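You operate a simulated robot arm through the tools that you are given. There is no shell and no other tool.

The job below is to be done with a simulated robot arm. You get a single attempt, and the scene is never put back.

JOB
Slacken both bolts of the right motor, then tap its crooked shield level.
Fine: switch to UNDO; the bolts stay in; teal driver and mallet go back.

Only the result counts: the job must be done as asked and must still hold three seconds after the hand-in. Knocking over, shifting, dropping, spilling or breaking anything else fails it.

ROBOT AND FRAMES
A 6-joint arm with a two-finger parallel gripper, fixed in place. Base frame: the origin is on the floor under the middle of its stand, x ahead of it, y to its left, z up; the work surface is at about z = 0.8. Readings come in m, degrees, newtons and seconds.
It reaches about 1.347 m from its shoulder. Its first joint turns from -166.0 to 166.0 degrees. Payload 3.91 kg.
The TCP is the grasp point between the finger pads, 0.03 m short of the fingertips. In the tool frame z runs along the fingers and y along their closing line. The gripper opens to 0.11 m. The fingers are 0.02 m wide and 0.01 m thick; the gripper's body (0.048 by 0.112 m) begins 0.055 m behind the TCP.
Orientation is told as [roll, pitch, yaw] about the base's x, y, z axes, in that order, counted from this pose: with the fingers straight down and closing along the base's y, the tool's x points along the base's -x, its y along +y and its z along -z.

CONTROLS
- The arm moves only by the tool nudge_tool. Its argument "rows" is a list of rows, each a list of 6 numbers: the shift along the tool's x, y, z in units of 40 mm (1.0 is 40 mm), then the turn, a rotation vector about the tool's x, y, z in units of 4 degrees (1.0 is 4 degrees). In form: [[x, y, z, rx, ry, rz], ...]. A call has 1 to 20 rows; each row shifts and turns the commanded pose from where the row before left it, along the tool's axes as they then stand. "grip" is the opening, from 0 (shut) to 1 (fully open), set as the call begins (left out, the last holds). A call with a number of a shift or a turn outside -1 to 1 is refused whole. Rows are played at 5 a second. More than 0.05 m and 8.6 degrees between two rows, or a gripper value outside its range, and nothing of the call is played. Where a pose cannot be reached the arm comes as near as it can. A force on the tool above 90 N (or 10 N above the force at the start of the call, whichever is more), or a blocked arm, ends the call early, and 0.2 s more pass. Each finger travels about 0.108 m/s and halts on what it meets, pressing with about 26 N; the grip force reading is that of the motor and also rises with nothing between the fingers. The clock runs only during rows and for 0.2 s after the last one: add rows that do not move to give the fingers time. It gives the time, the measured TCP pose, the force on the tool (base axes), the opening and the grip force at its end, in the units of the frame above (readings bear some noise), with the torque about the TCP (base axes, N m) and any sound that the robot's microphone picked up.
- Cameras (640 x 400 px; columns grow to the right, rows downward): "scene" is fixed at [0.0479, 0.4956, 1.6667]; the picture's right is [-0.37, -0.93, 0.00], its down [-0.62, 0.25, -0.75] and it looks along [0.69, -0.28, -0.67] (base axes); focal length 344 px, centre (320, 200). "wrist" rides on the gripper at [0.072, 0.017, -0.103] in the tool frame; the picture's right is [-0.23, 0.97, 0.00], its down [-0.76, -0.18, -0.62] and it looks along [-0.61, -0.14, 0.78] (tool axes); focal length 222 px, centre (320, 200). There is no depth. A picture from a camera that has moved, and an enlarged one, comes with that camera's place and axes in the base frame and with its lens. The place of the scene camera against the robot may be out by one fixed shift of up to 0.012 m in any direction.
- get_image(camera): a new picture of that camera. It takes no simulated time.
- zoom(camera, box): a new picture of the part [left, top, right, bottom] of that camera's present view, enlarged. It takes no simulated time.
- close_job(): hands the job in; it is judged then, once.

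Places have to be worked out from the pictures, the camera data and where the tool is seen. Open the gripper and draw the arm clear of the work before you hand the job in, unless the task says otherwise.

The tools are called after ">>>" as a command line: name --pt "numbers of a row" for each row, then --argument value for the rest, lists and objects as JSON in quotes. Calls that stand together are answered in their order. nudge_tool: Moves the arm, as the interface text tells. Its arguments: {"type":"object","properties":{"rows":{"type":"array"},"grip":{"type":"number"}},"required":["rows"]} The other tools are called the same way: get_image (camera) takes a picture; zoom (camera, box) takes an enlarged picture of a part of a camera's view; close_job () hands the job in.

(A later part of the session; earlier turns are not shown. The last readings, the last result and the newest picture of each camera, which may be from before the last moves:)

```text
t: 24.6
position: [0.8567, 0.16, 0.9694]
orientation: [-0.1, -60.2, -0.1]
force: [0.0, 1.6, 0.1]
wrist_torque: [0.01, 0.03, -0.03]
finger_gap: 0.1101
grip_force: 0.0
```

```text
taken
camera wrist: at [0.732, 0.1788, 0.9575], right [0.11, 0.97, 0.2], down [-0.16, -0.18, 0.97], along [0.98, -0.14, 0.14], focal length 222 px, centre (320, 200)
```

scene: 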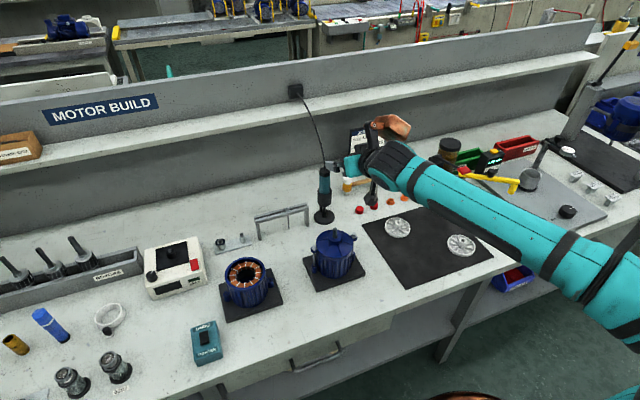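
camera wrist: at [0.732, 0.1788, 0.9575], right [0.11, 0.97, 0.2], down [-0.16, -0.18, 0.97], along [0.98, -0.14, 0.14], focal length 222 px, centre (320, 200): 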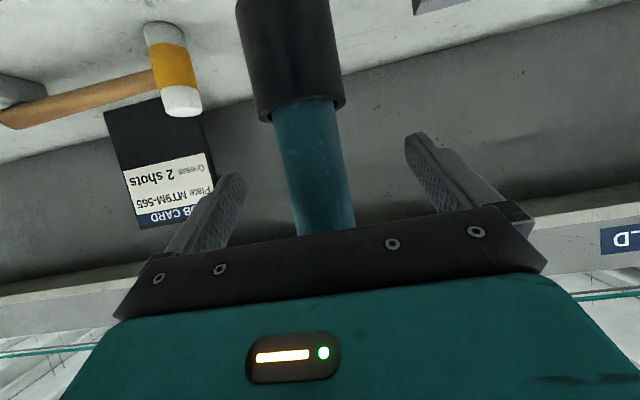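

The driver is centred between the fingers. I close on it.

>>> nudge_tool --pt "0 0 0 0 0 0" --pt "0 0 0 0 0 0" --pt "0 0 0 0 0 0" --pt "0 0 0 0 0 0" --grip 0

>>> get_image --camera "wrist"

>>> zoom --camera "scene" --box '[290, 130, 380, 230]'

```text
t: 25.6
position: [0.8581, 0.1616, 0.9697]
orientation: [-0.1, -60.1, 0.0]
force: [0.4, -1.0, 0.1]
wrist_torque: [-0.18, -0.04, 0.01]
finger_gap: 0.0346
grip_force: 25.8
```

```text
taken
camera wrist: at [0.732, 0.1785, 0.9575], right [0.11, 0.97, 0.2], down [-0.16, -0.18, 0.97], along [0.98, -0.14, 0.14], focal length 222 px, centre (320, 200)
```

wrist: 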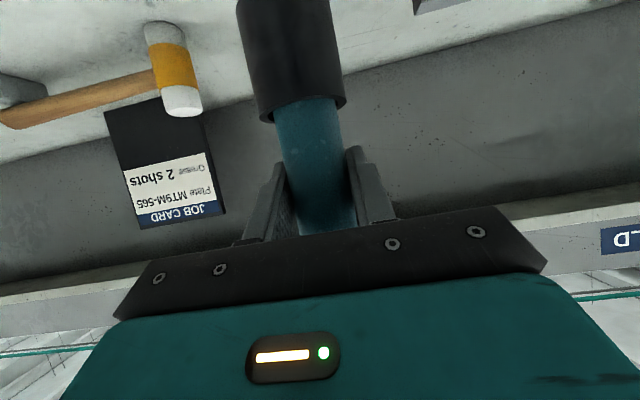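

```text
4.00 times, centred on (335, 180) of scene
camera zoom: at [0.0479, 0.4956, 1.6667], right [-0.37, -0.93, 0.0], down [-0.62, 0.25, -0.75], along [0.69, -0.28, -0.67], focal length 1377 px, centre (260, 280)
```

zoom: 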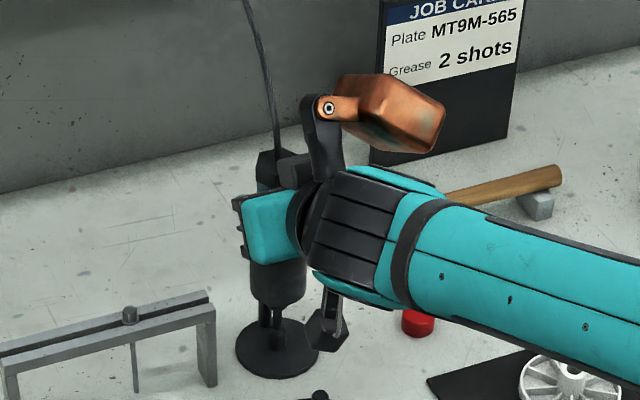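

Gripped (gap 34.6 mm); the grasp pose (0.8575, 0.161, 0.9695) is noted for the return. I lift straight up slowly at first.

>>> nudge_tool --pt "-0.2 0 -0.115 0 0 0" --pt "-0.2 0 -0.115 0 0 0" --pt "-0.4 0 -0.231 0 0 0"

>>> zoom --camera "scene" --box '[290, 130, 380, 230]'

```text
t: 26.4
position: [0.8566, 0.1605, 1.0052]
orientation: [0.0, -60.0, -0.1]
force: [0.4, 0.1, -2.8]
wrist_torque: [-0.01, 0.04, -0.02]
finger_gap: 0.0341
grip_force: 26.2
```

```text
4.00 times, centred on (335, 180) of scene
camera zoom: at [0.0479, 0.4956, 1.6667], right [-0.37, -0.93, 0.0], down [-0.62, 0.25, -0.75], along [0.69, -0.28, -0.67], focal length 1377 px, centre (260, 280)
```

zoom: 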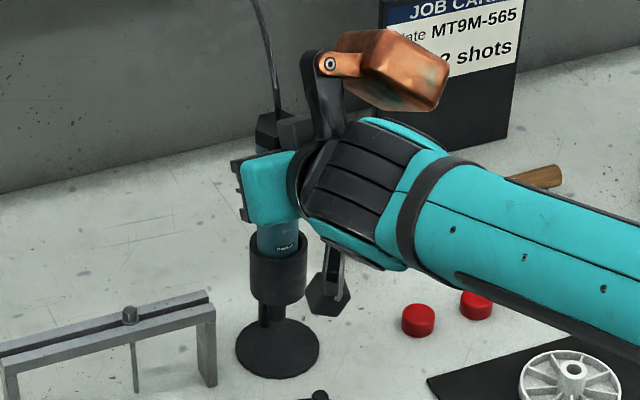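

The driver comes up freely (about 2.8 N). I continue to lift it clear of the cup.

>>> nudge_tool --pt "-0.7 0 -0.404 0 0 0" --pt "-0.7 0 -0.404 0 0 0" --pt "-0.7 0 -0.404 0 0 0" --pt "-0.7 0 -0.404 0 0 0" --pt "-0.35 0 -0.2 0 0 0" --pt "0 0 0 0 0 0"

>>> get_image --camera "scene"

>>> zoom --camera "scene" --box '[290, 120, 380, 230]'

>>> get_image --camera "wrist"

```text
t: 27.8
position: [0.8582, 0.1621, 1.1512]
orientation: [-0.1, -60.1, 0.0]
force: [-0.1, -0.3, -2.7]
wrist_torque: [-0.03, 0.04, -0.04]
finger_gap: 0.0343
grip_force: 25.7
```

```text
taken
```

scene: 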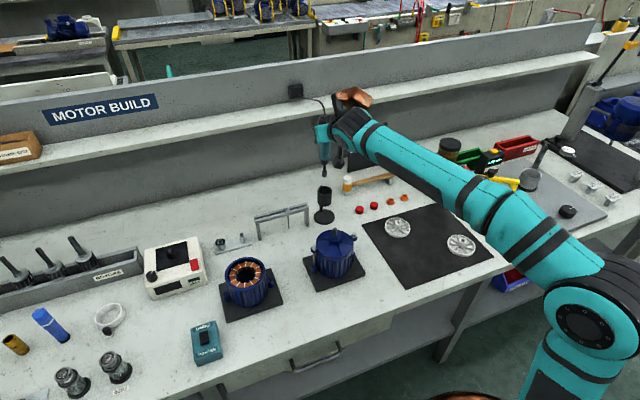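

```text
3.64 times, centred on (335, 175) of scene
camera zoom: at [0.0479, 0.4956, 1.6667], right [-0.37, -0.93, 0.0], down [-0.62, 0.25, -0.75], along [0.69, -0.28, -0.67], focal length 1252 px, centre (266, 291)
```

zoom: 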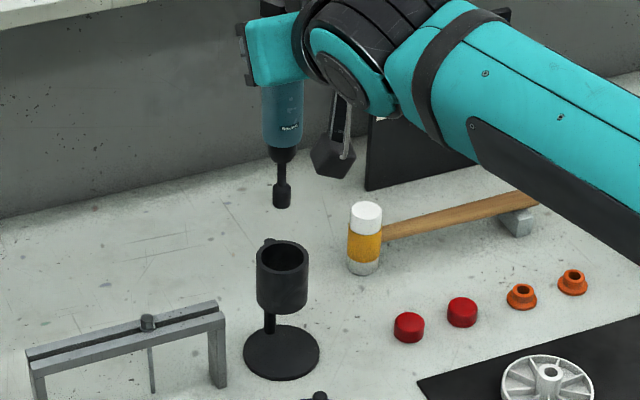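

```text
taken
camera wrist: at [0.7323, 0.179, 1.1393], right [0.11, 0.97, 0.2], down [-0.16, -0.18, 0.97], along [0.98, -0.14, 0.14], focal length 222 px, centre (320, 200)
```

wrist: 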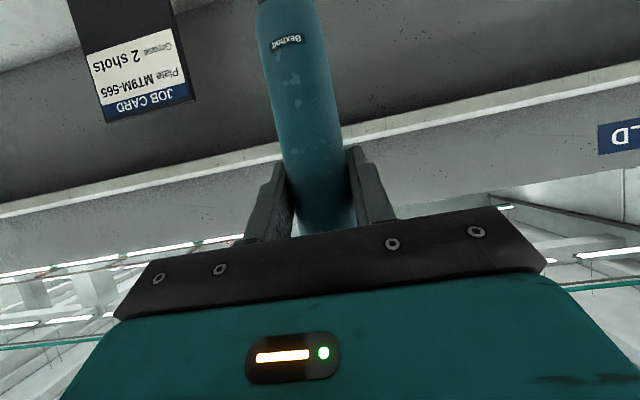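

The driver is out, with its socket tip about 0.165–0.17 m below the TCP and hanging vertical. I carry it at this height to above the −y bolt at (0.635, 0.159).

>>> nudge_tool --pt "0.465 -0.01 -0.805 0 0 0" --pt "0.465 -0.01 -0.805 0 0 0" --pt "0.465 -0.01 -0.805 0 0 0" --pt "0.465 -0.01 -0.805 0 0 0" --pt "0.465 -0.01 -0.805 0 0 0" --pt "0.465 -0.01 -0.805 0 0 0" --pt "0 0 0 0 0 0"

>>> get_image --camera "scene"

>>> zoom --camera "scene" --box '[290, 190, 390, 290]'

>>> get_image --camera "wrist"

```text
t: 29.4
position: [0.6331, 0.159, 1.152]
orientation: [-0.1, -60.1, 0.0]
force: [0.0, 0.0, -3.3]
wrist_torque: [0.0, 0.0, 0.02]
finger_gap: 0.0343
grip_force: 25.8
```

```text
taken
```

scene: 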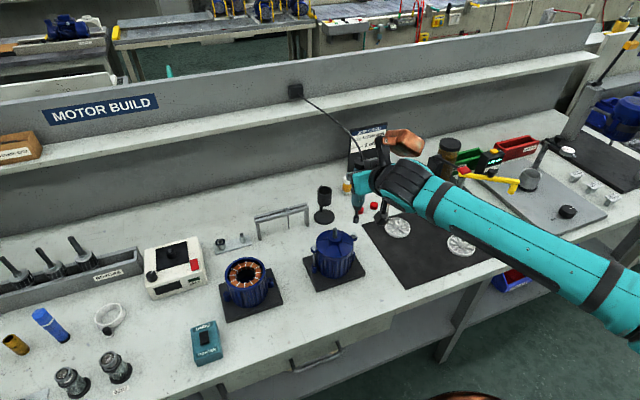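

```text
4.00 times, centred on (340, 240) of scene
camera zoom: at [0.0479, 0.4956, 1.6667], right [-0.37, -0.93, 0.0], down [-0.62, 0.25, -0.75], along [0.69, -0.28, -0.67], focal length 1377 px, centre (240, 40)
```

zoom: 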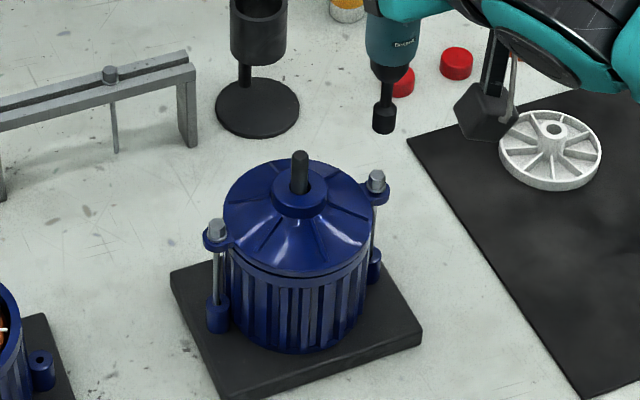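

```text
taken
camera wrist: at [0.5081, 0.1769, 1.1406], right [0.11, 0.97, 0.2], down [-0.16, -0.18, 0.97], along [0.98, -0.14, 0.14], focal length 222 px, centre (320, 200)
```

wrist: 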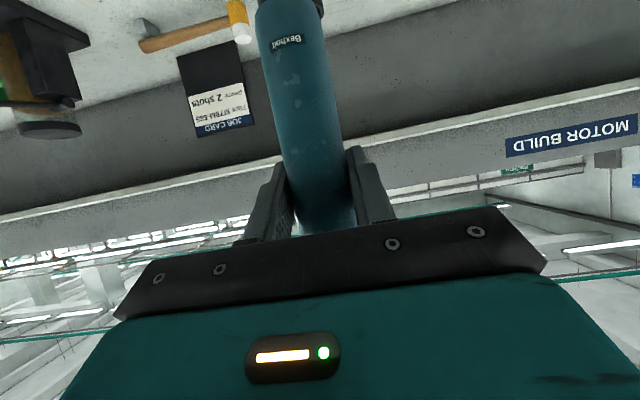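

The scene view shows the socket tip and the −y bolt head nicely. I zoom tighter to measure their alignment.

>>> zoom --camera "scene" --box '[335, 205, 375, 245]'

>>> zoom --camera "scene" --box '[305, 220, 365, 265]'

```text
10.00 times, centred on (355, 225) of scene
camera zoom: at [0.0479, 0.4956, 1.6667], right [-0.37, -0.93, 0.0], down [-0.62, 0.25, -0.75], along [0.69, -0.28, -0.67], focal length 3442 px, centre (-30, -50)
```

zoom: 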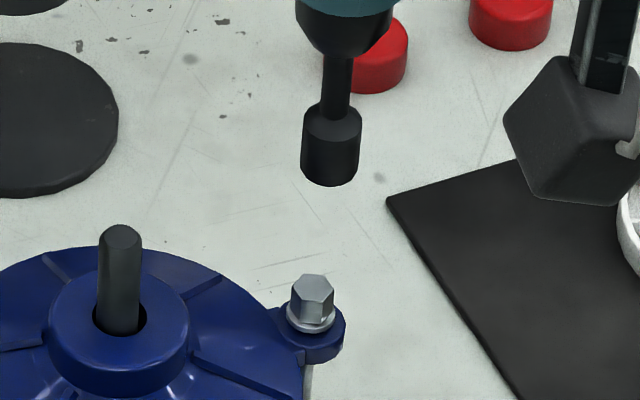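

```text
8.89 times, centred on (335, 242) of scene
camera zoom: at [0.0479, 0.4956, 1.6667], right [-0.37, -0.93, 0.0], down [-0.62, 0.25, -0.75], along [0.69, -0.28, -0.67], focal length 3059 px, centre (187, -178)
```

zoom: 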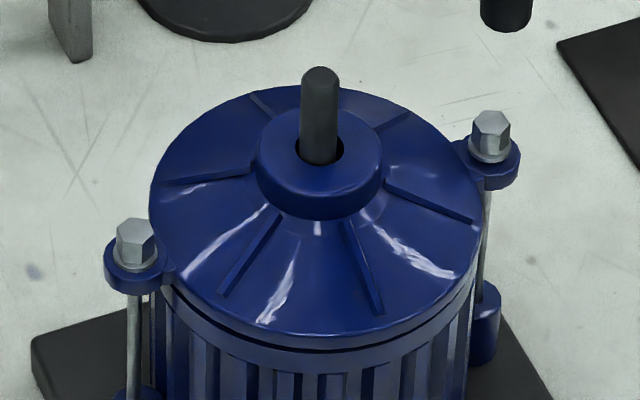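

The socket's bottom is at about z≈0.984 and sits ~2 mm toward −y of the bolt head. I correct by +2 mm in y and x, and lower to about 8 mm above the head.

>>> nudge_tool --pt "0.375 0.045 0.275 0 0 0" --pt "0.4 0 0.231 0 0 0" --pt "0 0 0 0 0 0"

>>> zoom --camera "scene" --box '[335, 205, 375, 245]'

```text
t: 30.2
position: [0.635, 0.1607, 1.115]
orientation: [0.0, -60.1, 0.1]
force: [-0.3, -0.5, -2.5]
wrist_torque: [-0.01, -0.01, -0.03]
finger_gap: 0.0342
grip_force: 25.8
```

```text
10.00 times, centred on (355, 225) of scene
camera zoom: at [0.0479, 0.4956, 1.6667], right [-0.37, -0.93, 0.0], down [-0.62, 0.25, -0.75], along [0.69, -0.28, -0.67], focal length 3442 px, centre (-30, -50)
```

zoom: 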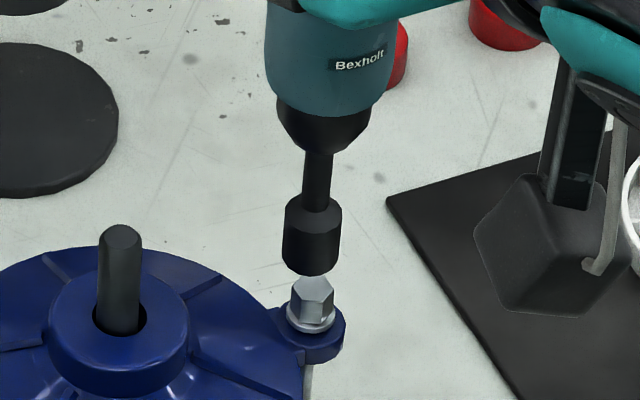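

The socket is now laterally aligned over the bolt with about 10 mm gap. I lower in small steps until contact.

>>> nudge_tool --pt "0.0866 0 0.05 0 0 0" --pt "0.065 0 0.0375 0 0 0" --pt "0 0 0 0 0 0"

>>> zoom --camera "scene" --box '[335, 205, 375, 245]'

```text
t: 31.0
position: [0.6376, 0.1603, 1.1094]
orientation: [-0.1, -60.0, 0.0]
force: [0.2, -1.0, -3.2]
wrist_torque: [-0.02, 0.07, 0.01]
finger_gap: 0.0344
grip_force: 25.8
```

```text
10.00 times, centred on (355, 225) of scene
camera zoom: at [0.0479, 0.4956, 1.6667], right [-0.37, -0.93, 0.0], down [-0.62, 0.25, -0.75], along [0.69, -0.28, -0.67], focal length 3442 px, centre (-30, -50)
```

zoom: 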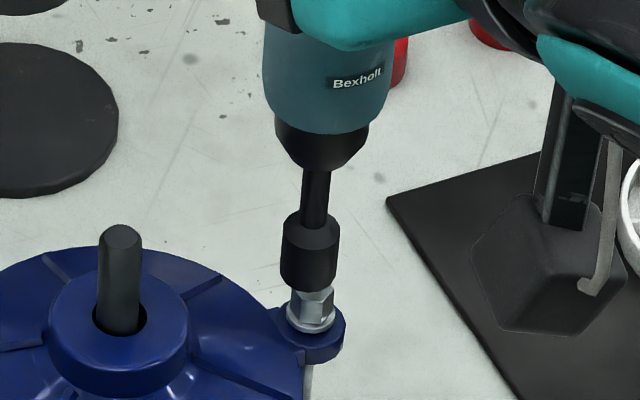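

Still about 5 mm to go, aligned well. I continue down in 2 mm steps watching force and sound.

>>> nudge_tool --pt "0.0433 0 0.025 0 0 0" --pt "0.0433 0 0.025 0 0 0" --pt "0.0217 0 0.0125 0 0 0"

>>> zoom --camera "scene" --box '[335, 205, 375, 245]'

```text
t: 31.8
position: [0.637, 0.1609, 1.1018]
orientation: [-0.1, -59.9, 0.1]
force: [0.0, 0.5, -1.6]
wrist_torque: [0.02, 0.03, 0.01]
finger_gap: 0.0342
grip_force: 26.2
```

```text
10.00 times, centred on (355, 225) of scene
camera zoom: at [0.0479, 0.4956, 1.6667], right [-0.37, -0.93, 0.0], down [-0.62, 0.25, -0.75], along [0.69, -0.28, -0.67], focal length 3442 px, centre (-30, -50)
```

zoom: 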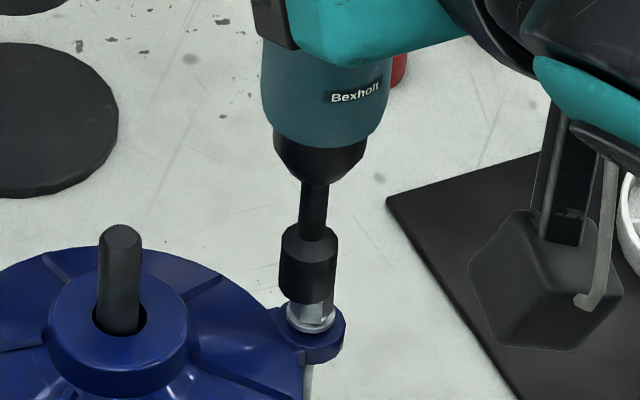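

The socket has reached the head's top level, about 1 mm left of it. I correct −1 mm in y and keep lowering.

>>> nudge_tool --pt "0.0217 -0.024 0.0125 0 0 0" --pt "0.0433 0 0.025 0 0 0" --pt "0 0 0 0 0 0"

>>> zoom --camera "scene" --box '[335, 205, 375, 245]'

```text
t: 32.6
position: [0.6351, 0.1605, 1.0993]
orientation: [-0.1, -60.1, 0.0]
force: [-0.3, 0.7, -2.5]
wrist_torque: [-0.01, 0.03, 0.0]
finger_gap: 0.0345
grip_force: 25.7
```

```text
10.00 times, centred on (355, 225) of scene
camera zoom: at [0.0479, 0.4956, 1.6667], right [-0.37, -0.93, 0.0], down [-0.62, 0.25, -0.75], along [0.69, -0.28, -0.67], focal length 3442 px, centre (-30, -50)
```

zoom: 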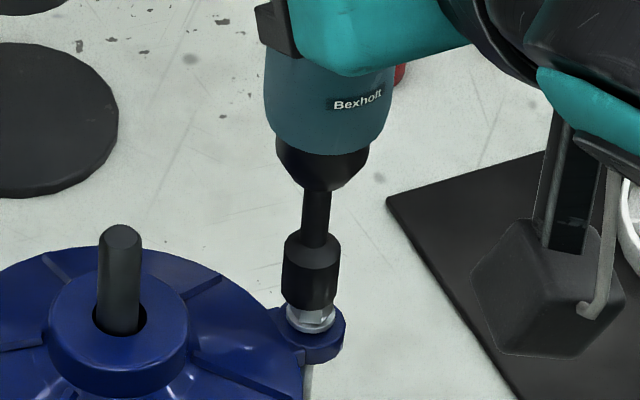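

No resistance, and the socket is sliding over the hex head. I keep lowering in small steps.

>>> nudge_tool --pt "0.0433 0 0.025 0 0 0" --pt "0.0433 0 0.025 0 0 0"

>>> zoom --camera "scene" --box '[335, 205, 375, 245]'

```text
t: 33.2
position: [0.6354, 0.1594, 1.0978]
orientation: [0.1, -60.4, -0.1]
force: [1.3, -0.4, 20.0]
wrist_torque: [-0.25, -0.13, -0.04]
finger_gap: 0.0345
grip_force: 26.0
```

```text
10.00 times, centred on (355, 225) of scene
camera zoom: at [0.0479, 0.4956, 1.6667], right [-0.37, -0.93, 0.0], down [-0.62, 0.25, -0.75], along [0.69, -0.28, -0.67], focal length 3442 px, centre (-30, -50)
```

zoom: 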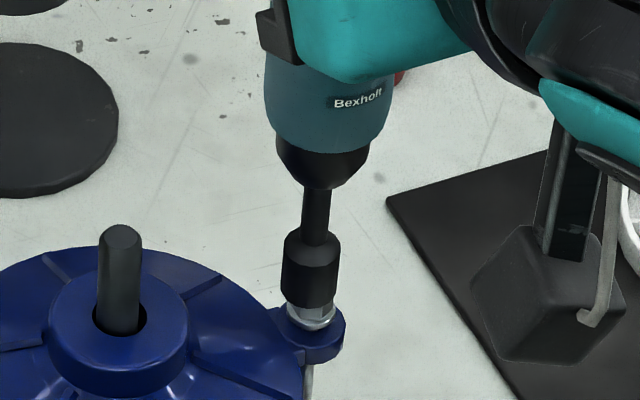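

Contact at 20 N. I hold for a moment to see whether the driver runs and any sound is reported.

>>> nudge_tool --pt "0 0 0 0 0 0" --pt "0 0 0 0 0 0"

>>> zoom --camera "scene" --box '[335, 205, 375, 245]'

```text
t: 33.8
position: [0.6365, 0.1612, 1.0961]
orientation: [-0.1, -60.1, 0.0]
force: [0.3, 1.7, 22.2]
wrist_torque: [0.34, -0.06, 0.0]
finger_gap: 0.0349
grip_force: 25.6
```

```text
10.00 times, centred on (355, 225) of scene
camera zoom: at [0.0479, 0.4956, 1.6667], right [-0.37, -0.93, 0.0], down [-0.62, 0.25, -0.75], along [0.69, -0.28, -0.67], focal length 3442 px, centre (-30, -50)
```

zoom: 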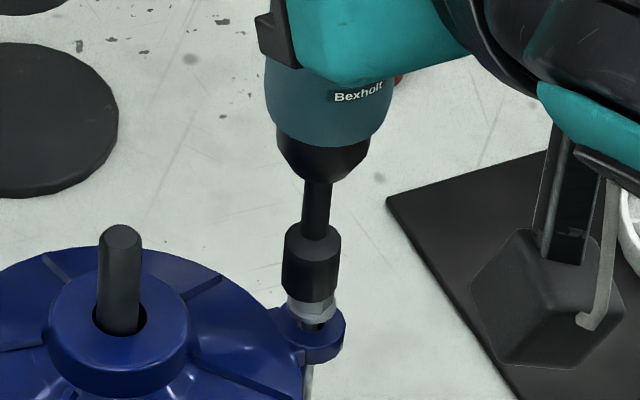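

The bolt is already backing out (head lifted a few mm off the ear). I lift the driver off at once.

>>> nudge_tool --pt "-0.7 0 -0.404 0 0 0" --pt "-0.5 0 -0.289 0 0 0"

>>> zoom --camera "scene" --box '[335, 205, 375, 245]'

>>> zoom --camera "scene" --box '[300, 190, 380, 270]'

```text
t: 34.4
position: [0.637, 0.1602, 1.1506]
orientation: [-0.1, -60.0, 0.0]
force: [0.4, -0.1, -3.3]
wrist_torque: [0.04, 0.02, -0.01]
finger_gap: 0.0344
grip_force: 26.4
```

```text
10.00 times, centred on (355, 225) of scene
camera zoom: at [0.0479, 0.4956, 1.6667], right [-0.37, -0.93, 0.0], down [-0.62, 0.25, -0.75], along [0.69, -0.28, -0.67], focal length 3442 px, centre (-30, -50)
```

zoom: 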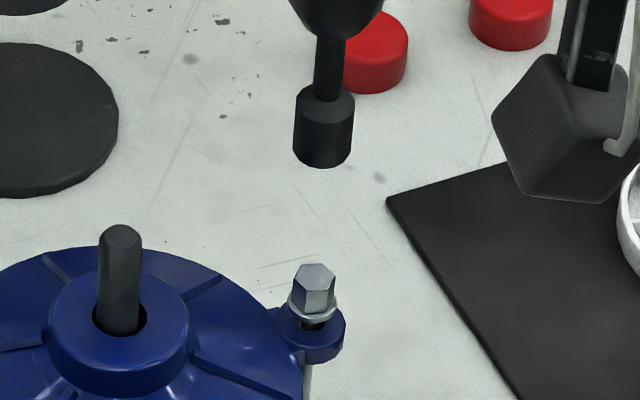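

```text
5.00 times, centred on (340, 230) of scene
camera zoom: at [0.0479, 0.4956, 1.6667], right [-0.37, -0.93, 0.0], down [-0.62, 0.25, -0.75], along [0.69, -0.28, -0.67], focal length 1721 px, centre (220, 50)
```

zoom: 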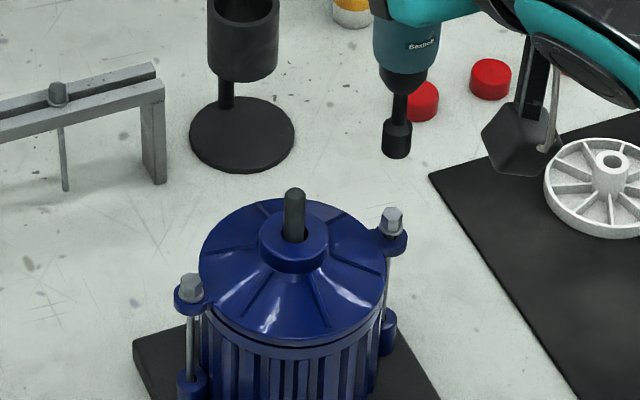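

The −y bolt now stands about 4 mm proud and is still in. The driver slipped ~7 mm up in my grip (tip now ~0.160 below the TCP). I raise and move over to the +y bolt at (0.639, 0.282), passing above the shaft.

>>> nudge_tool --pt "-0.65 0 -0.375 0 0 0" --pt "-0.011 0.769 0.0195 0 0 0" --pt "-0.011 0.769 0.0195 0 0 0" --pt "-0.011 0.769 0.0195 0 0 0" --pt "-0.011 0.769 0.0195 0 0 0" --pt "0 0 0 0 0 0"

>>> get_image --camera "scene"

>>> zoom --camera "scene" --box '[290, 205, 350, 255]'

```text
t: 35.8
position: [0.6407, 0.2847, 1.1802]
orientation: [-0.2, -60.1, 0.0]
force: [-0.6, -0.5, -2.5]
wrist_torque: [0.0, 0.01, 0.03]
finger_gap: 0.0341
grip_force: 25.8
```

```text
taken
```

scene: 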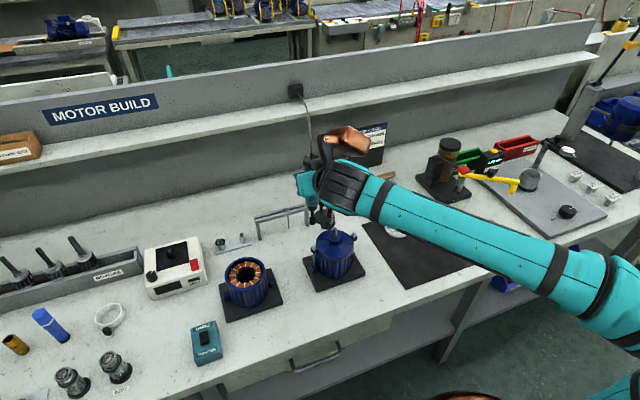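

```text
8.00 times, centred on (320, 230) of scene
camera zoom: at [0.0479, 0.4956, 1.6667], right [-0.37, -0.93, 0.0], down [-0.62, 0.25, -0.75], along [0.69, -0.28, -0.67], focal length 2753 px, centre (320, -40)
```

zoom: 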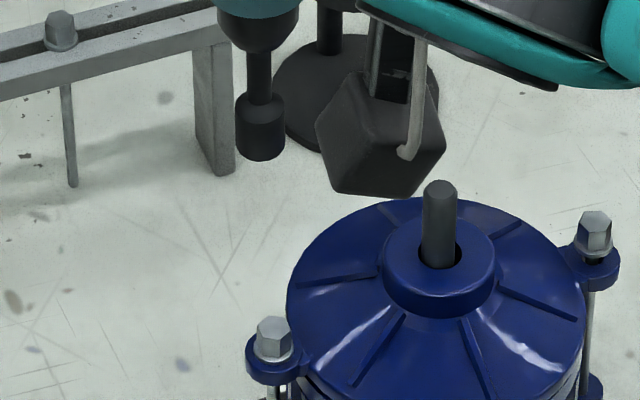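

The socket is about 3 mm toward +y of the second bolt and ~92 mm above it. I correct and lower to about 10 mm above.

>>> nudge_tool --pt "0.592 -0.028 0.342 0 0 0" --pt "0.592 -0.028 0.342 0 0 0" --pt "0.592 -0.028 0.342 0 0 0" --pt "0 0 0 0 0 0"

>>> zoom --camera "scene" --box '[295, 220, 335, 255]'

```text
t: 36.8
position: [0.6403, 0.2807, 1.0984]
orientation: [0.0, -60.0, -0.1]
force: [-0.2, 1.1, -3.0]
wrist_torque: [-0.01, 0.0, 0.0]
finger_gap: 0.0344
grip_force: 26.1
```

```text
11.43 times, centred on (315, 238) of scene
camera zoom: at [0.0479, 0.4956, 1.6667], right [-0.37, -0.93, 0.0], down [-0.62, 0.25, -0.75], along [0.69, -0.28, -0.67], focal length 3933 px, centre (377, -229)
```

zoom: 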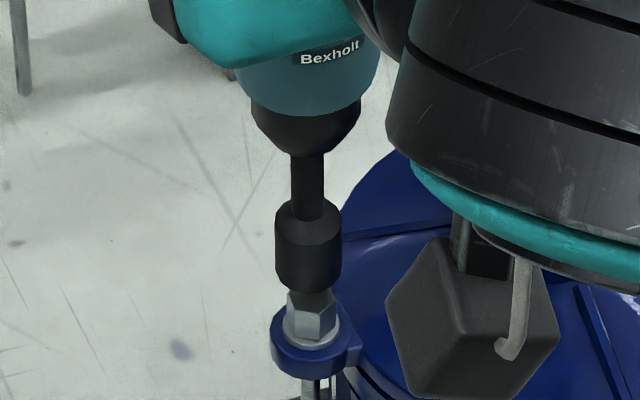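

Well aligned (within ~0.5 mm), gap about 8.5 mm. I lower to the head's top level with a small y correction.

>>> nudge_tool --pt "0.0866 -0.015 0.05 0 0 0" --pt "0.0866 0 0.05 0 0 0" --pt "0 0 0 0 0 0"

>>> zoom --camera "scene" --box '[295, 220, 335, 255]'

```text
t: 37.6
position: [0.6395, 0.2781, 1.0924]
orientation: [0.0, -60.1, -0.1]
force: [0.1, 0.0, 21.0]
wrist_torque: [0.24, -0.03, -0.03]
finger_gap: 0.0347
grip_force: 25.8
```

```text
11.43 times, centred on (315, 238) of scene
camera zoom: at [0.0479, 0.4956, 1.6667], right [-0.37, -0.93, 0.0], down [-0.62, 0.25, -0.75], along [0.69, -0.28, -0.67], focal length 3933 px, centre (377, -229)
```

zoom: 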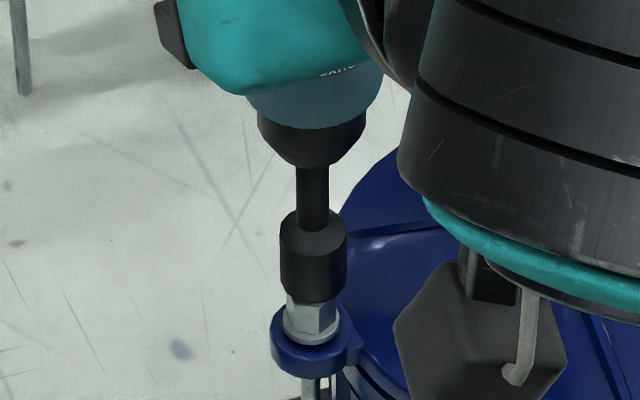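

Contact at 21 N already. I hold one short row to see whether the bolt turns.

>>> nudge_tool --pt "0 0 0 0 0 0"

>>> zoom --camera "scene" --box '[295, 220, 335, 255]'

```text
t: 38.0
position: [0.6397, 0.2802, 1.09]
orientation: [0.0, -60.1, 0.0]
force: [-0.2, -0.9, 20.7]
wrist_torque: [-0.27, -0.01, -0.05]
finger_gap: 0.0349
grip_force: 26.2
```

```text
11.43 times, centred on (315, 238) of scene
camera zoom: at [0.0479, 0.4956, 1.6667], right [-0.37, -0.93, 0.0], down [-0.62, 0.25, -0.75], along [0.69, -0.28, -0.67], focal length 3933 px, centre (377, -229)
```

zoom: 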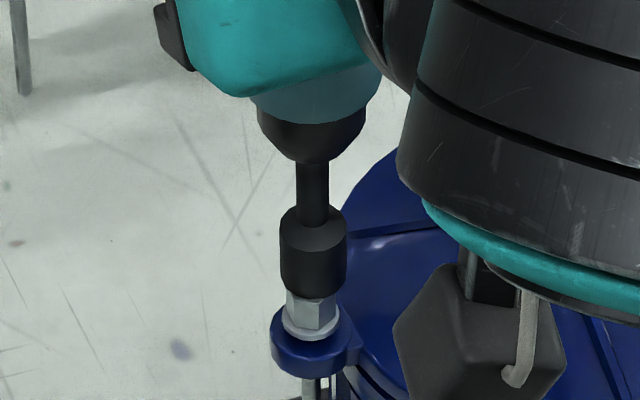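

The bolt is rising at about 4 mm/s (≈3 mm so far). I hold one more row and lift off within the same call.

>>> nudge_tool --pt "0 0 0 0 0 0" --pt "-0.7 0 -0.404 0 0 0" --pt "-0.7 0 -0.404 0 0 0" --pt "-0.35 0 -0.2 0 0 0"

>>> zoom --camera "scene" --box '[295, 220, 335, 255]'

>>> zoom --camera "scene" --box '[290, 190, 380, 270]'

```text
t: 39.0
position: [0.6392, 0.2805, 1.1702]
orientation: [-0.2, -60.0, 0.0]
force: [0.4, 0.6, -2.2]
wrist_torque: [0.0, -0.04, -0.01]
finger_gap: 0.0343
grip_force: 26.1
```

```text
11.43 times, centred on (315, 238) of scene
camera zoom: at [0.0479, 0.4956, 1.6667], right [-0.37, -0.93, 0.0], down [-0.62, 0.25, -0.75], along [0.69, -0.28, -0.67], focal length 3933 px, centre (377, -229)
```

zoom: 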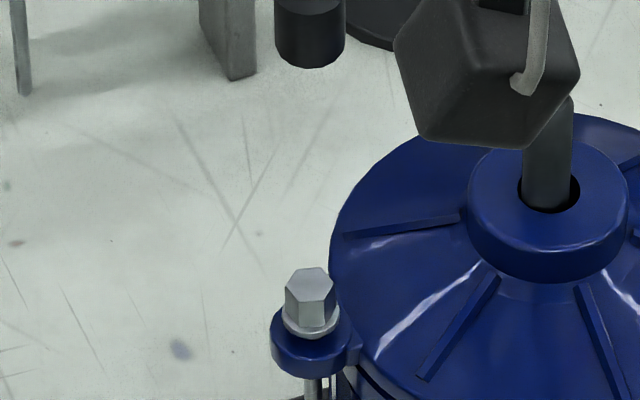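

```text
5.00 times, centred on (335, 230) of scene
camera zoom: at [0.0479, 0.4956, 1.6667], right [-0.37, -0.93, 0.0], down [-0.62, 0.25, -0.75], along [0.69, -0.28, -0.67], focal length 1721 px, centre (245, 50)
```

zoom: 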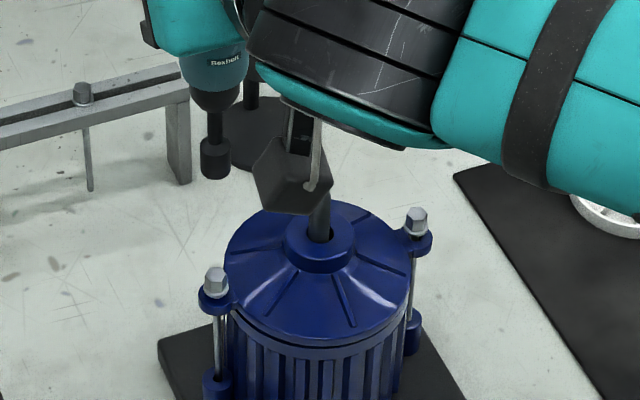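

Both bolts are slackened (~4 mm out) and still in. Now I carry the driver back above its stand at (0.8575, 0.161).

>>> nudge_tool --pt "-0.455 -0.498 0.788 0 0 0" --pt "-0.455 -0.498 0.788 0 0 0" --pt "-0.455 -0.498 0.788 0 0 0" --pt "-0.455 -0.498 0.788 0 0 0" --pt "-0.455 -0.498 0.788 0 0 0" --pt "-0.455 -0.498 0.788 0 0 0" --pt "0 0 0 0 0 0"

>>> zoom --camera "scene" --box '[290, 150, 360, 230]'

>>> zoom --camera "scene" --box '[300, 220, 370, 290]'

```text
t: 40.6
position: [0.8585, 0.1598, 1.1707]
orientation: [-0.1, -60.1, 0.0]
force: [0.6, 0.2, -3.3]
wrist_torque: [0.01, -0.01, -0.04]
finger_gap: 0.0345
grip_force: 25.7
```

```text
5.00 times, centred on (325, 190) of scene
camera zoom: at [0.0479, 0.4956, 1.6667], right [-0.37, -0.93, 0.0], down [-0.62, 0.25, -0.75], along [0.69, -0.28, -0.67], focal length 1721 px, centre (295, 250)
```

zoom: 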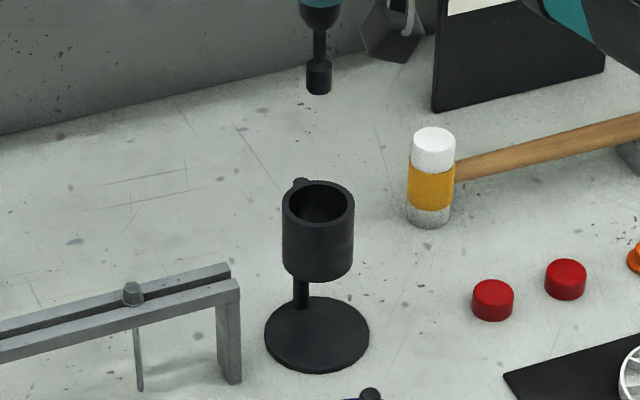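

```text
5.71 times, centred on (335, 255) of scene
camera zoom: at [0.0479, 0.4956, 1.6667], right [-0.37, -0.93, 0.0], down [-0.62, 0.25, -0.75], along [0.69, -0.28, -0.67], focal length 1967 px, centre (234, -114)
```

zoom: 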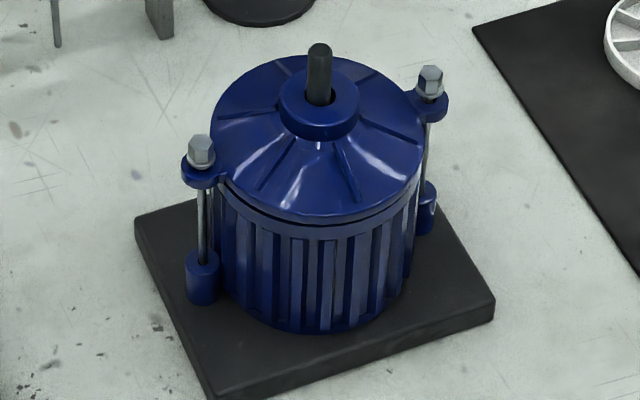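

The socket is over the cup, laterally aligned to within 1 mm. I lower to just above the rim and check.

>>> nudge_tool --pt "0.5 0.01 0.289 0 0 0" --pt "0.5 0.01 0.289 0 0 0" --pt "0.5 0 0.289 0 0 0" --pt "0 0 0 0 0 0"

>>> zoom --camera "scene" --box '[300, 165, 350, 225]'

```text
t: 41.6
position: [0.8581, 0.1615, 1.1025]
orientation: [-0.1, -60.0, 0.1]
force: [0.6, 0.9, -2.9]
wrist_torque: [-0.01, 0.0, -0.02]
finger_gap: 0.0346
grip_force: 26.1
```

```text
6.67 times, centred on (325, 195) of scene
camera zoom: at [0.0479, 0.4956, 1.6667], right [-0.37, -0.93, 0.0], down [-0.62, 0.25, -0.75], along [0.69, -0.28, -0.67], focal length 2294 px, centre (287, 233)
```

zoom: 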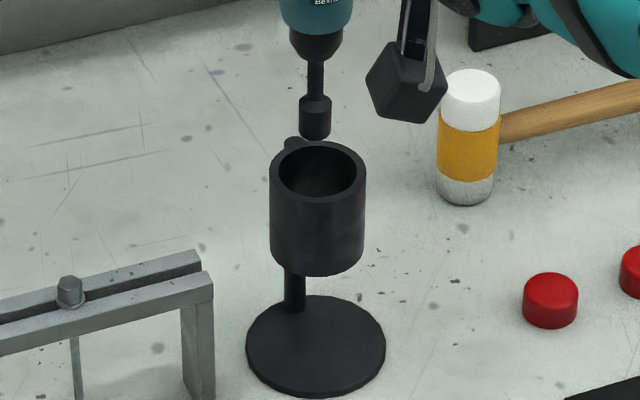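

The cup rim is at z≈0.923 and the socket is ~1.5 mm off-centre toward +y. I correct and lower the bit into the cup partway.

>>> nudge_tool --pt "0.444 -0.032 0.23 0 0 0" --pt "0.433 0 0.25 0 0 0" --pt "0.433 0 0.25 0 0 0" --pt "0 0 0 0 0 0"

>>> zoom --camera "scene" --box '[300, 165, 350, 225]'

```text
t: 42.6
position: [0.8573, 0.1595, 1.0407]
orientation: [-0.1, -60.0, -0.1]
force: [1.5, -0.1, -4.0]
wrist_torque: [0.01, 0.04, -0.01]
finger_gap: 0.0343
grip_force: 26.2
```

```text
6.67 times, centred on (325, 195) of scene
camera zoom: at [0.0479, 0.4956, 1.6667], right [-0.37, -0.93, 0.0], down [-0.62, 0.25, -0.75], along [0.69, -0.28, -0.67], focal length 2294 px, centre (287, 233)
```

zoom: 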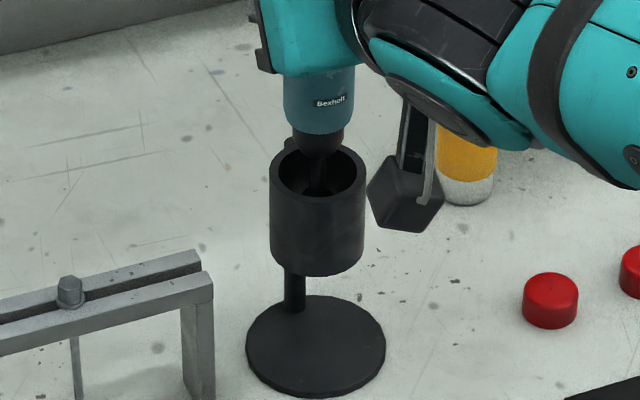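

The driver is now centred on the cup and the bit has entered. I lower further in steps, watching force.

>>> nudge_tool --pt "0.26 0 0.15 0 0 0" --pt "0.26 0 0.15 0 0 0" --pt "0.26 0 0.15 0 0 0"

>>> zoom --camera "scene" --box '[300, 165, 350, 225]'

```text
t: 43.4
position: [0.8592, 0.1596, 1.0063]
orientation: [-0.1, -60.0, 0.0]
force: [-0.9, -0.1, -3.2]
wrist_torque: [-0.02, -0.02, 0.02]
finger_gap: 0.0344
grip_force: 25.8
```

```text
6.67 times, centred on (325, 195) of scene
camera zoom: at [0.0479, 0.4956, 1.6667], right [-0.37, -0.93, 0.0], down [-0.62, 0.25, -0.75], along [0.69, -0.28, -0.67], focal length 2294 px, centre (287, 233)
```

zoom: 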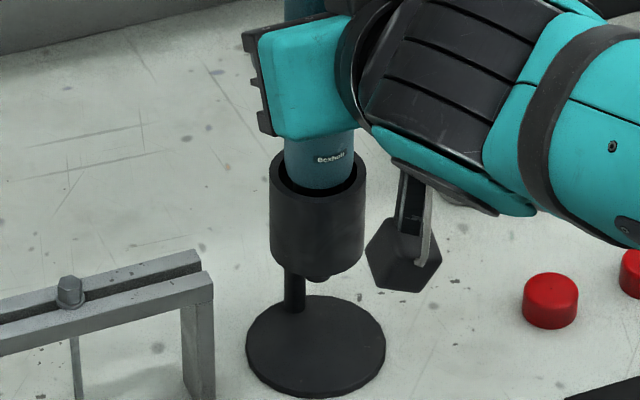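

The body is entering the cup freely. I continue down to about z=0.97.

>>> nudge_tool --pt "0.26 0 0.15 0 0 0" --pt "0.26 0 0.15 0 0 0" --pt "0.217 0 0.125 0 0 0"

>>> zoom --camera "scene" --box '[300, 165, 350, 225]'

>>> get_image --camera "wrist"

```text
t: 44.2
position: [0.857, 0.1595, 0.9731]
orientation: [0.0, -60.2, 0.0]
force: [0.1, 0.1, -2.1]
wrist_torque: [-0.02, 0.01, 0.02]
finger_gap: 0.0345
grip_force: 25.7
```

```text
6.67 times, centred on (325, 195) of scene
camera zoom: at [0.0479, 0.4956, 1.6667], right [-0.37, -0.93, 0.0], down [-0.62, 0.25, -0.75], along [0.69, -0.28, -0.67], focal length 2294 px, centre (287, 233)
```

zoom: 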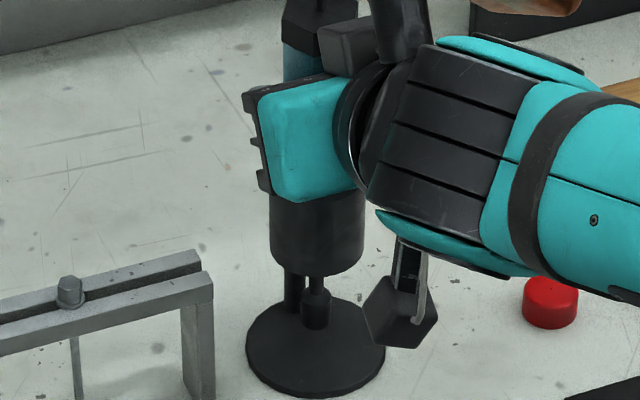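

```text
taken
camera wrist: at [0.7319, 0.1772, 0.9605], right [0.11, 0.97, 0.2], down [-0.16, -0.18, 0.97], along [0.98, -0.14, 0.14], focal length 222 px, centre (320, 200)
```

wrist: 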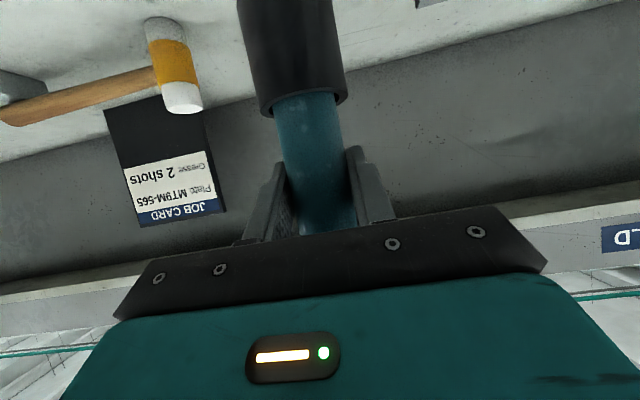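

The socket hangs about 14 mm above the base disc. I lower the remaining distance gently until it seats.

>>> nudge_tool --pt "0.13 0 0.075 0 0 0" --pt "0.108 0 0.0625 0 0 0" --pt "0.0433 0 0.025 0 0 0"

>>> zoom --camera "scene" --box '[300, 165, 350, 225]'

>>> get_image --camera "wrist"

```text
t: 45.0
position: [0.8585, 0.1594, 0.9598]
orientation: [-0.2, -60.1, 0.0]
force: [0.2, 0.2, -3.0]
wrist_torque: [0.0, -0.01, -0.01]
finger_gap: 0.0342
grip_force: 25.8
```

```text
6.67 times, centred on (325, 195) of scene
camera zoom: at [0.0479, 0.4956, 1.6667], right [-0.37, -0.93, 0.0], down [-0.62, 0.25, -0.75], along [0.69, -0.28, -0.67], focal length 2294 px, centre (287, 233)
```

zoom: 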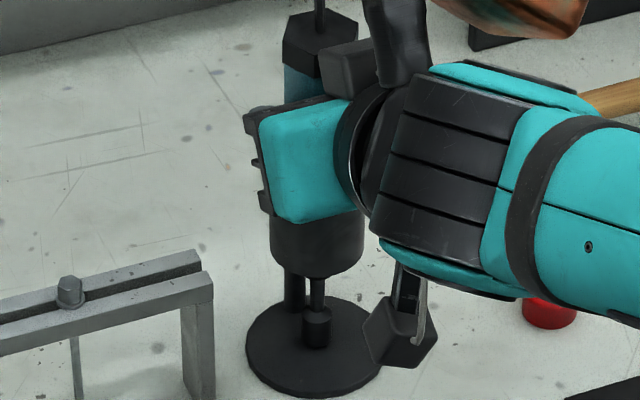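

```text
taken
camera wrist: at [0.7322, 0.1767, 0.9474], right [0.11, 0.97, 0.2], down [-0.16, -0.18, 0.97], along [0.98, -0.14, 0.14], focal length 222 px, centre (320, 200)
```

wrist: 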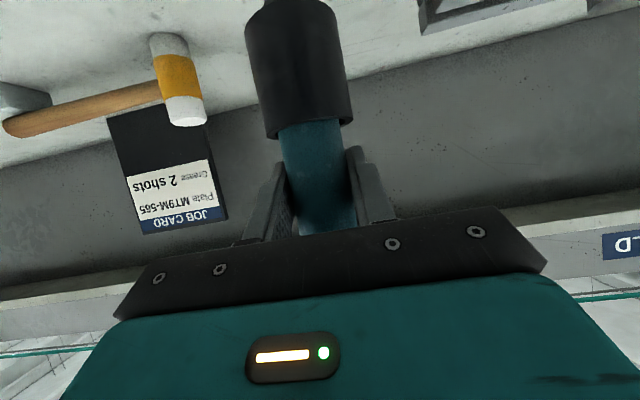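

The socket is ~1–2 mm above its original seat. I lower in 1 mm steps until contact shows.

>>> nudge_tool --pt "0.0217 0 0.0125 0 0 0" --pt "0.0217 0 0.0125 0 0 0" --pt "0 0 0 0 0 0"

```text
t: 45.8
position: [0.8576, 0.1594, 0.9576]
orientation: [0.0, -59.9, -0.1]
force: [-0.1, -0.7, -0.3]
wrist_torque: [0.08, 0.0, 0.0]
finger_gap: 0.0344
grip_force: 25.8
```

The weight has come off the gripper (force ≈ 0), so the driver is seated. I lower half a millimetre more and open the fingers.

>>> nudge_tool --pt "0.011 0 0.006 0 0 0" --pt "0 0 0 0 0 0"

>>> nudge_tool --pt "0 0 0 0 0 0" --pt "0 0 0 0 0 0" --pt "0 0 0 0 0 0" --pt "0 0 0 0 0 0" --grip 0.45

>>> get_image --camera "wrist"

>>> zoom --camera "scene" --box '[300, 165, 350, 225]'

```text
t: 46.4
position: [0.8579, 0.1591, 0.9565]
orientation: [-0.1, -60.1, 0.0]
force: [2.3, -0.9, 2.5]
wrist_torque: [-0.04, -0.26, 0.01]
finger_gap: 0.0342
grip_force: 25.6
```

```text
t: 47.4
position: [0.8577, 0.159, 0.9565]
orientation: [0.0, -60.1, 0.0]
force: [-0.5, -0.7, -0.1]
wrist_torque: [0.0, 0.0, 0.02]
finger_gap: 0.0494
grip_force: 0.1
```

```text
taken
camera wrist: at [0.7321, 0.1767, 0.9451], right [0.11, 0.97, 0.2], down [-0.16, -0.18, 0.97], along [0.98, -0.14, 0.14], focal length 222 px, centre (320, 200)
```

wrist: 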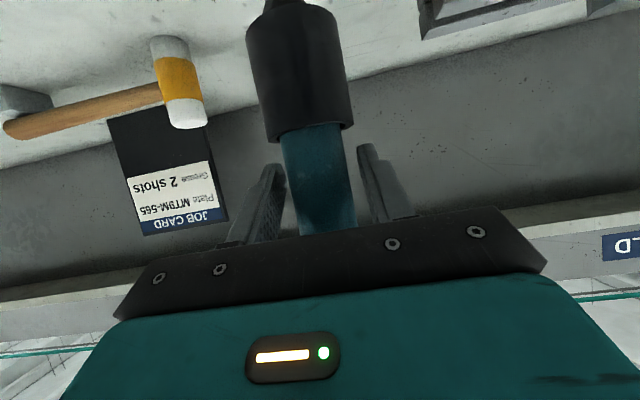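

```text
6.67 times, centred on (325, 195) of scene
camera zoom: at [0.0479, 0.4956, 1.6667], right [-0.37, -0.93, 0.0], down [-0.62, 0.25, -0.75], along [0.69, -0.28, -0.67], focal length 2294 px, centre (287, 233)
```

zoom: 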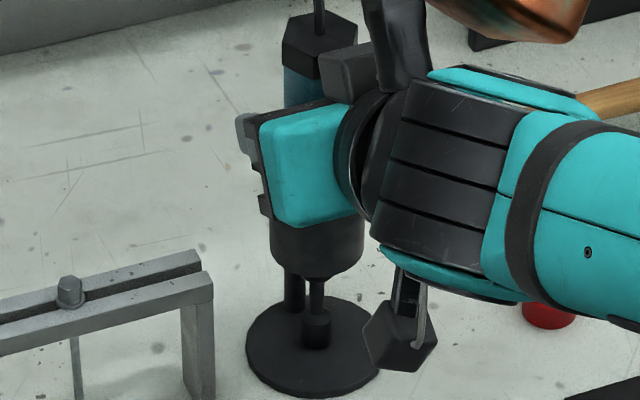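

The driver stands in its cup. I open fully, let the fingers settle, and withdraw straight up.

>>> nudge_tool --pt "0 0 0 0 0 0" --pt "0 0 0 0 0 0" --pt "-0.3 0 -0.173 0 0 0" --pt "-0.7 0 -0.404 0 0 0" --pt "-0.8 0 -0.462 0 0 0" --pt "-0.8 0 -0.462 0 0 0" --pt "-0.8 0 -0.462 0 0 0" --pt "-0.6 0 -0.346 0 0 0" --pt "0 0 0 0 0 0" --grip 1

>>> get_image --camera "scene"

>>> get_image --camera "wrist"

```text
t: 49.4
position: [0.8571, 0.1592, 1.1414]
orientation: [-0.1, -60.0, 0.1]
force: [0.1, 0.7, -0.8]
wrist_torque: [-0.01, 0.0, -0.01]
finger_gap: 0.1098
grip_force: 0.0
```

```text
taken
```

scene: 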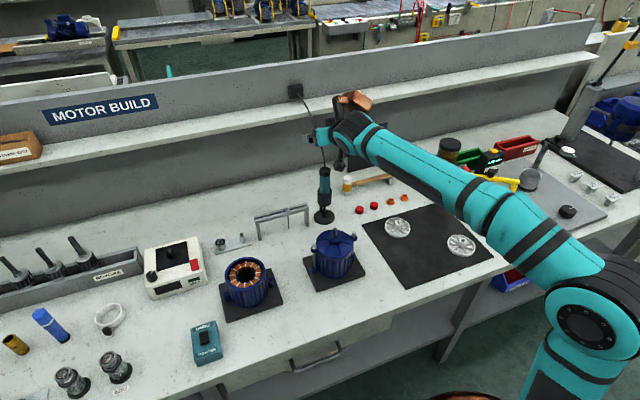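

```text
taken
camera wrist: at [0.7317, 0.1767, 1.1301], right [0.11, 0.97, 0.2], down [-0.16, -0.18, 0.97], along [0.98, -0.14, 0.14], focal length 222 px, centre (320, 200)
```

wrist: 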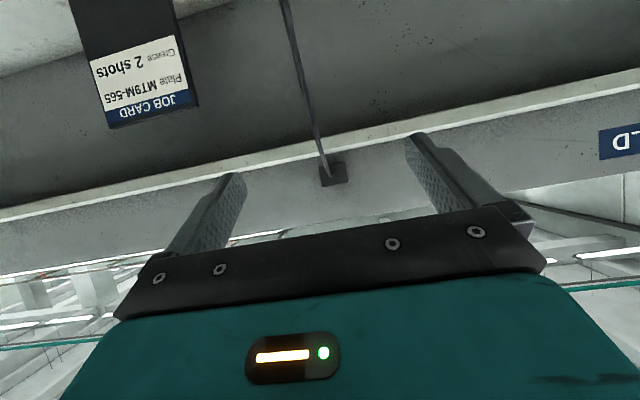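

The driver is back in its stand. The motor is in clear view of the scene camera, so I zoom on the shield to judge which side is raised.

>>> zoom --camera "scene" --box '[305, 225, 363, 262]'

>>> zoom --camera "scene" --box '[310, 240, 340, 260]'

>>> zoom --camera "scene" --box '[335, 230, 365, 260]'

>>> zoom --camera "scene" --box '[295, 150, 355, 230]'

```text
10.81 times, centred on (334, 244) of scene
camera zoom: at [0.0479, 0.4956, 1.6667], right [-0.37, -0.93, 0.0], down [-0.62, 0.25, -0.75], along [0.69, -0.28, -0.67], focal length 3721 px, centre (169, -270)
```

zoom: 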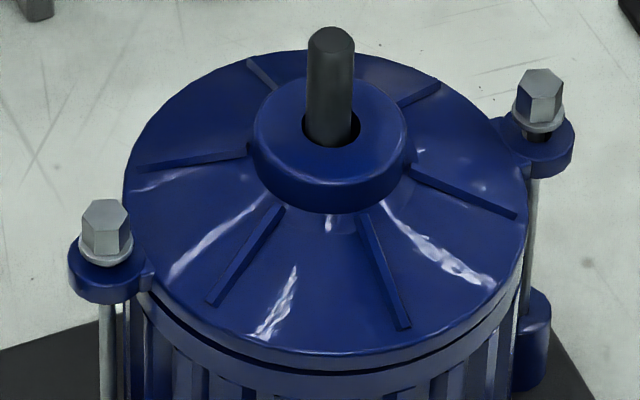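

```text
16.00 times, centred on (325, 250) of scene
camera zoom: at [0.0479, 0.4956, 1.6667], right [-0.37, -0.93, 0.0], down [-0.62, 0.25, -0.75], along [0.69, -0.28, -0.67], focal length 5507 px, centre (240, -600)
```

zoom: 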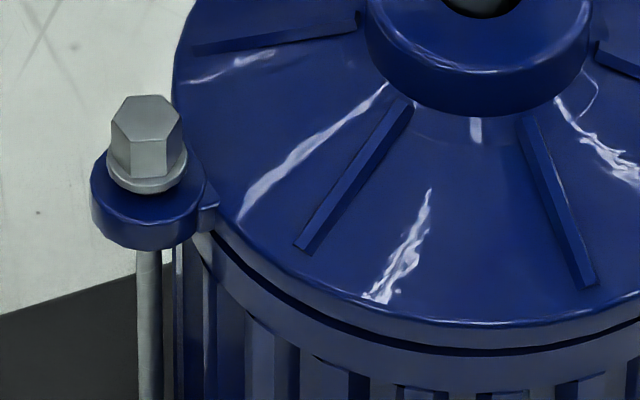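

```text
13.33 times, centred on (350, 245) of scene
camera zoom: at [0.0479, 0.4956, 1.6667], right [-0.37, -0.93, 0.0], down [-0.62, 0.25, -0.75], along [0.69, -0.28, -0.67], focal length 4589 px, centre (-80, -400)
```

zoom: 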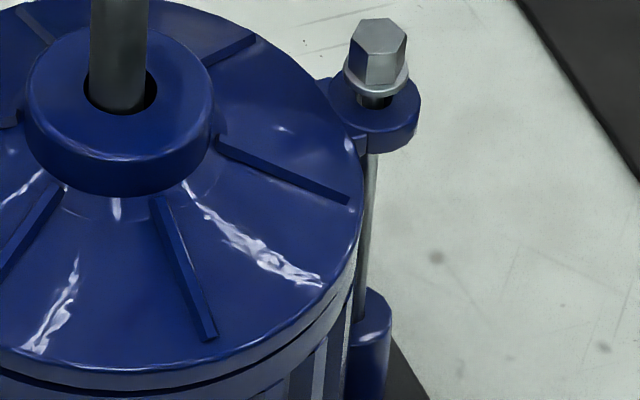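

```text
5.00 times, centred on (325, 190) of scene
camera zoom: at [0.0479, 0.4956, 1.6667], right [-0.37, -0.93, 0.0], down [-0.62, 0.25, -0.75], along [0.69, -0.28, -0.67], focal length 1721 px, centre (295, 250)
```

zoom: 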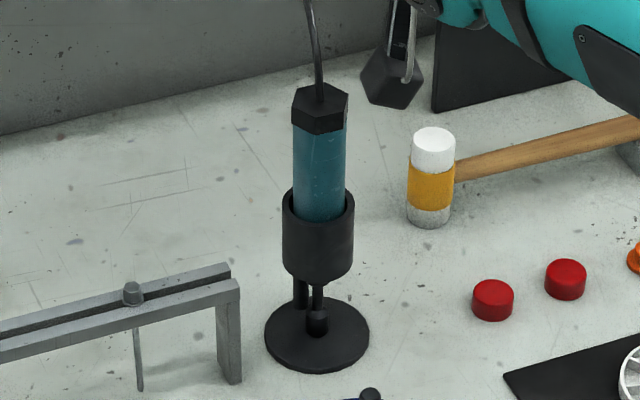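

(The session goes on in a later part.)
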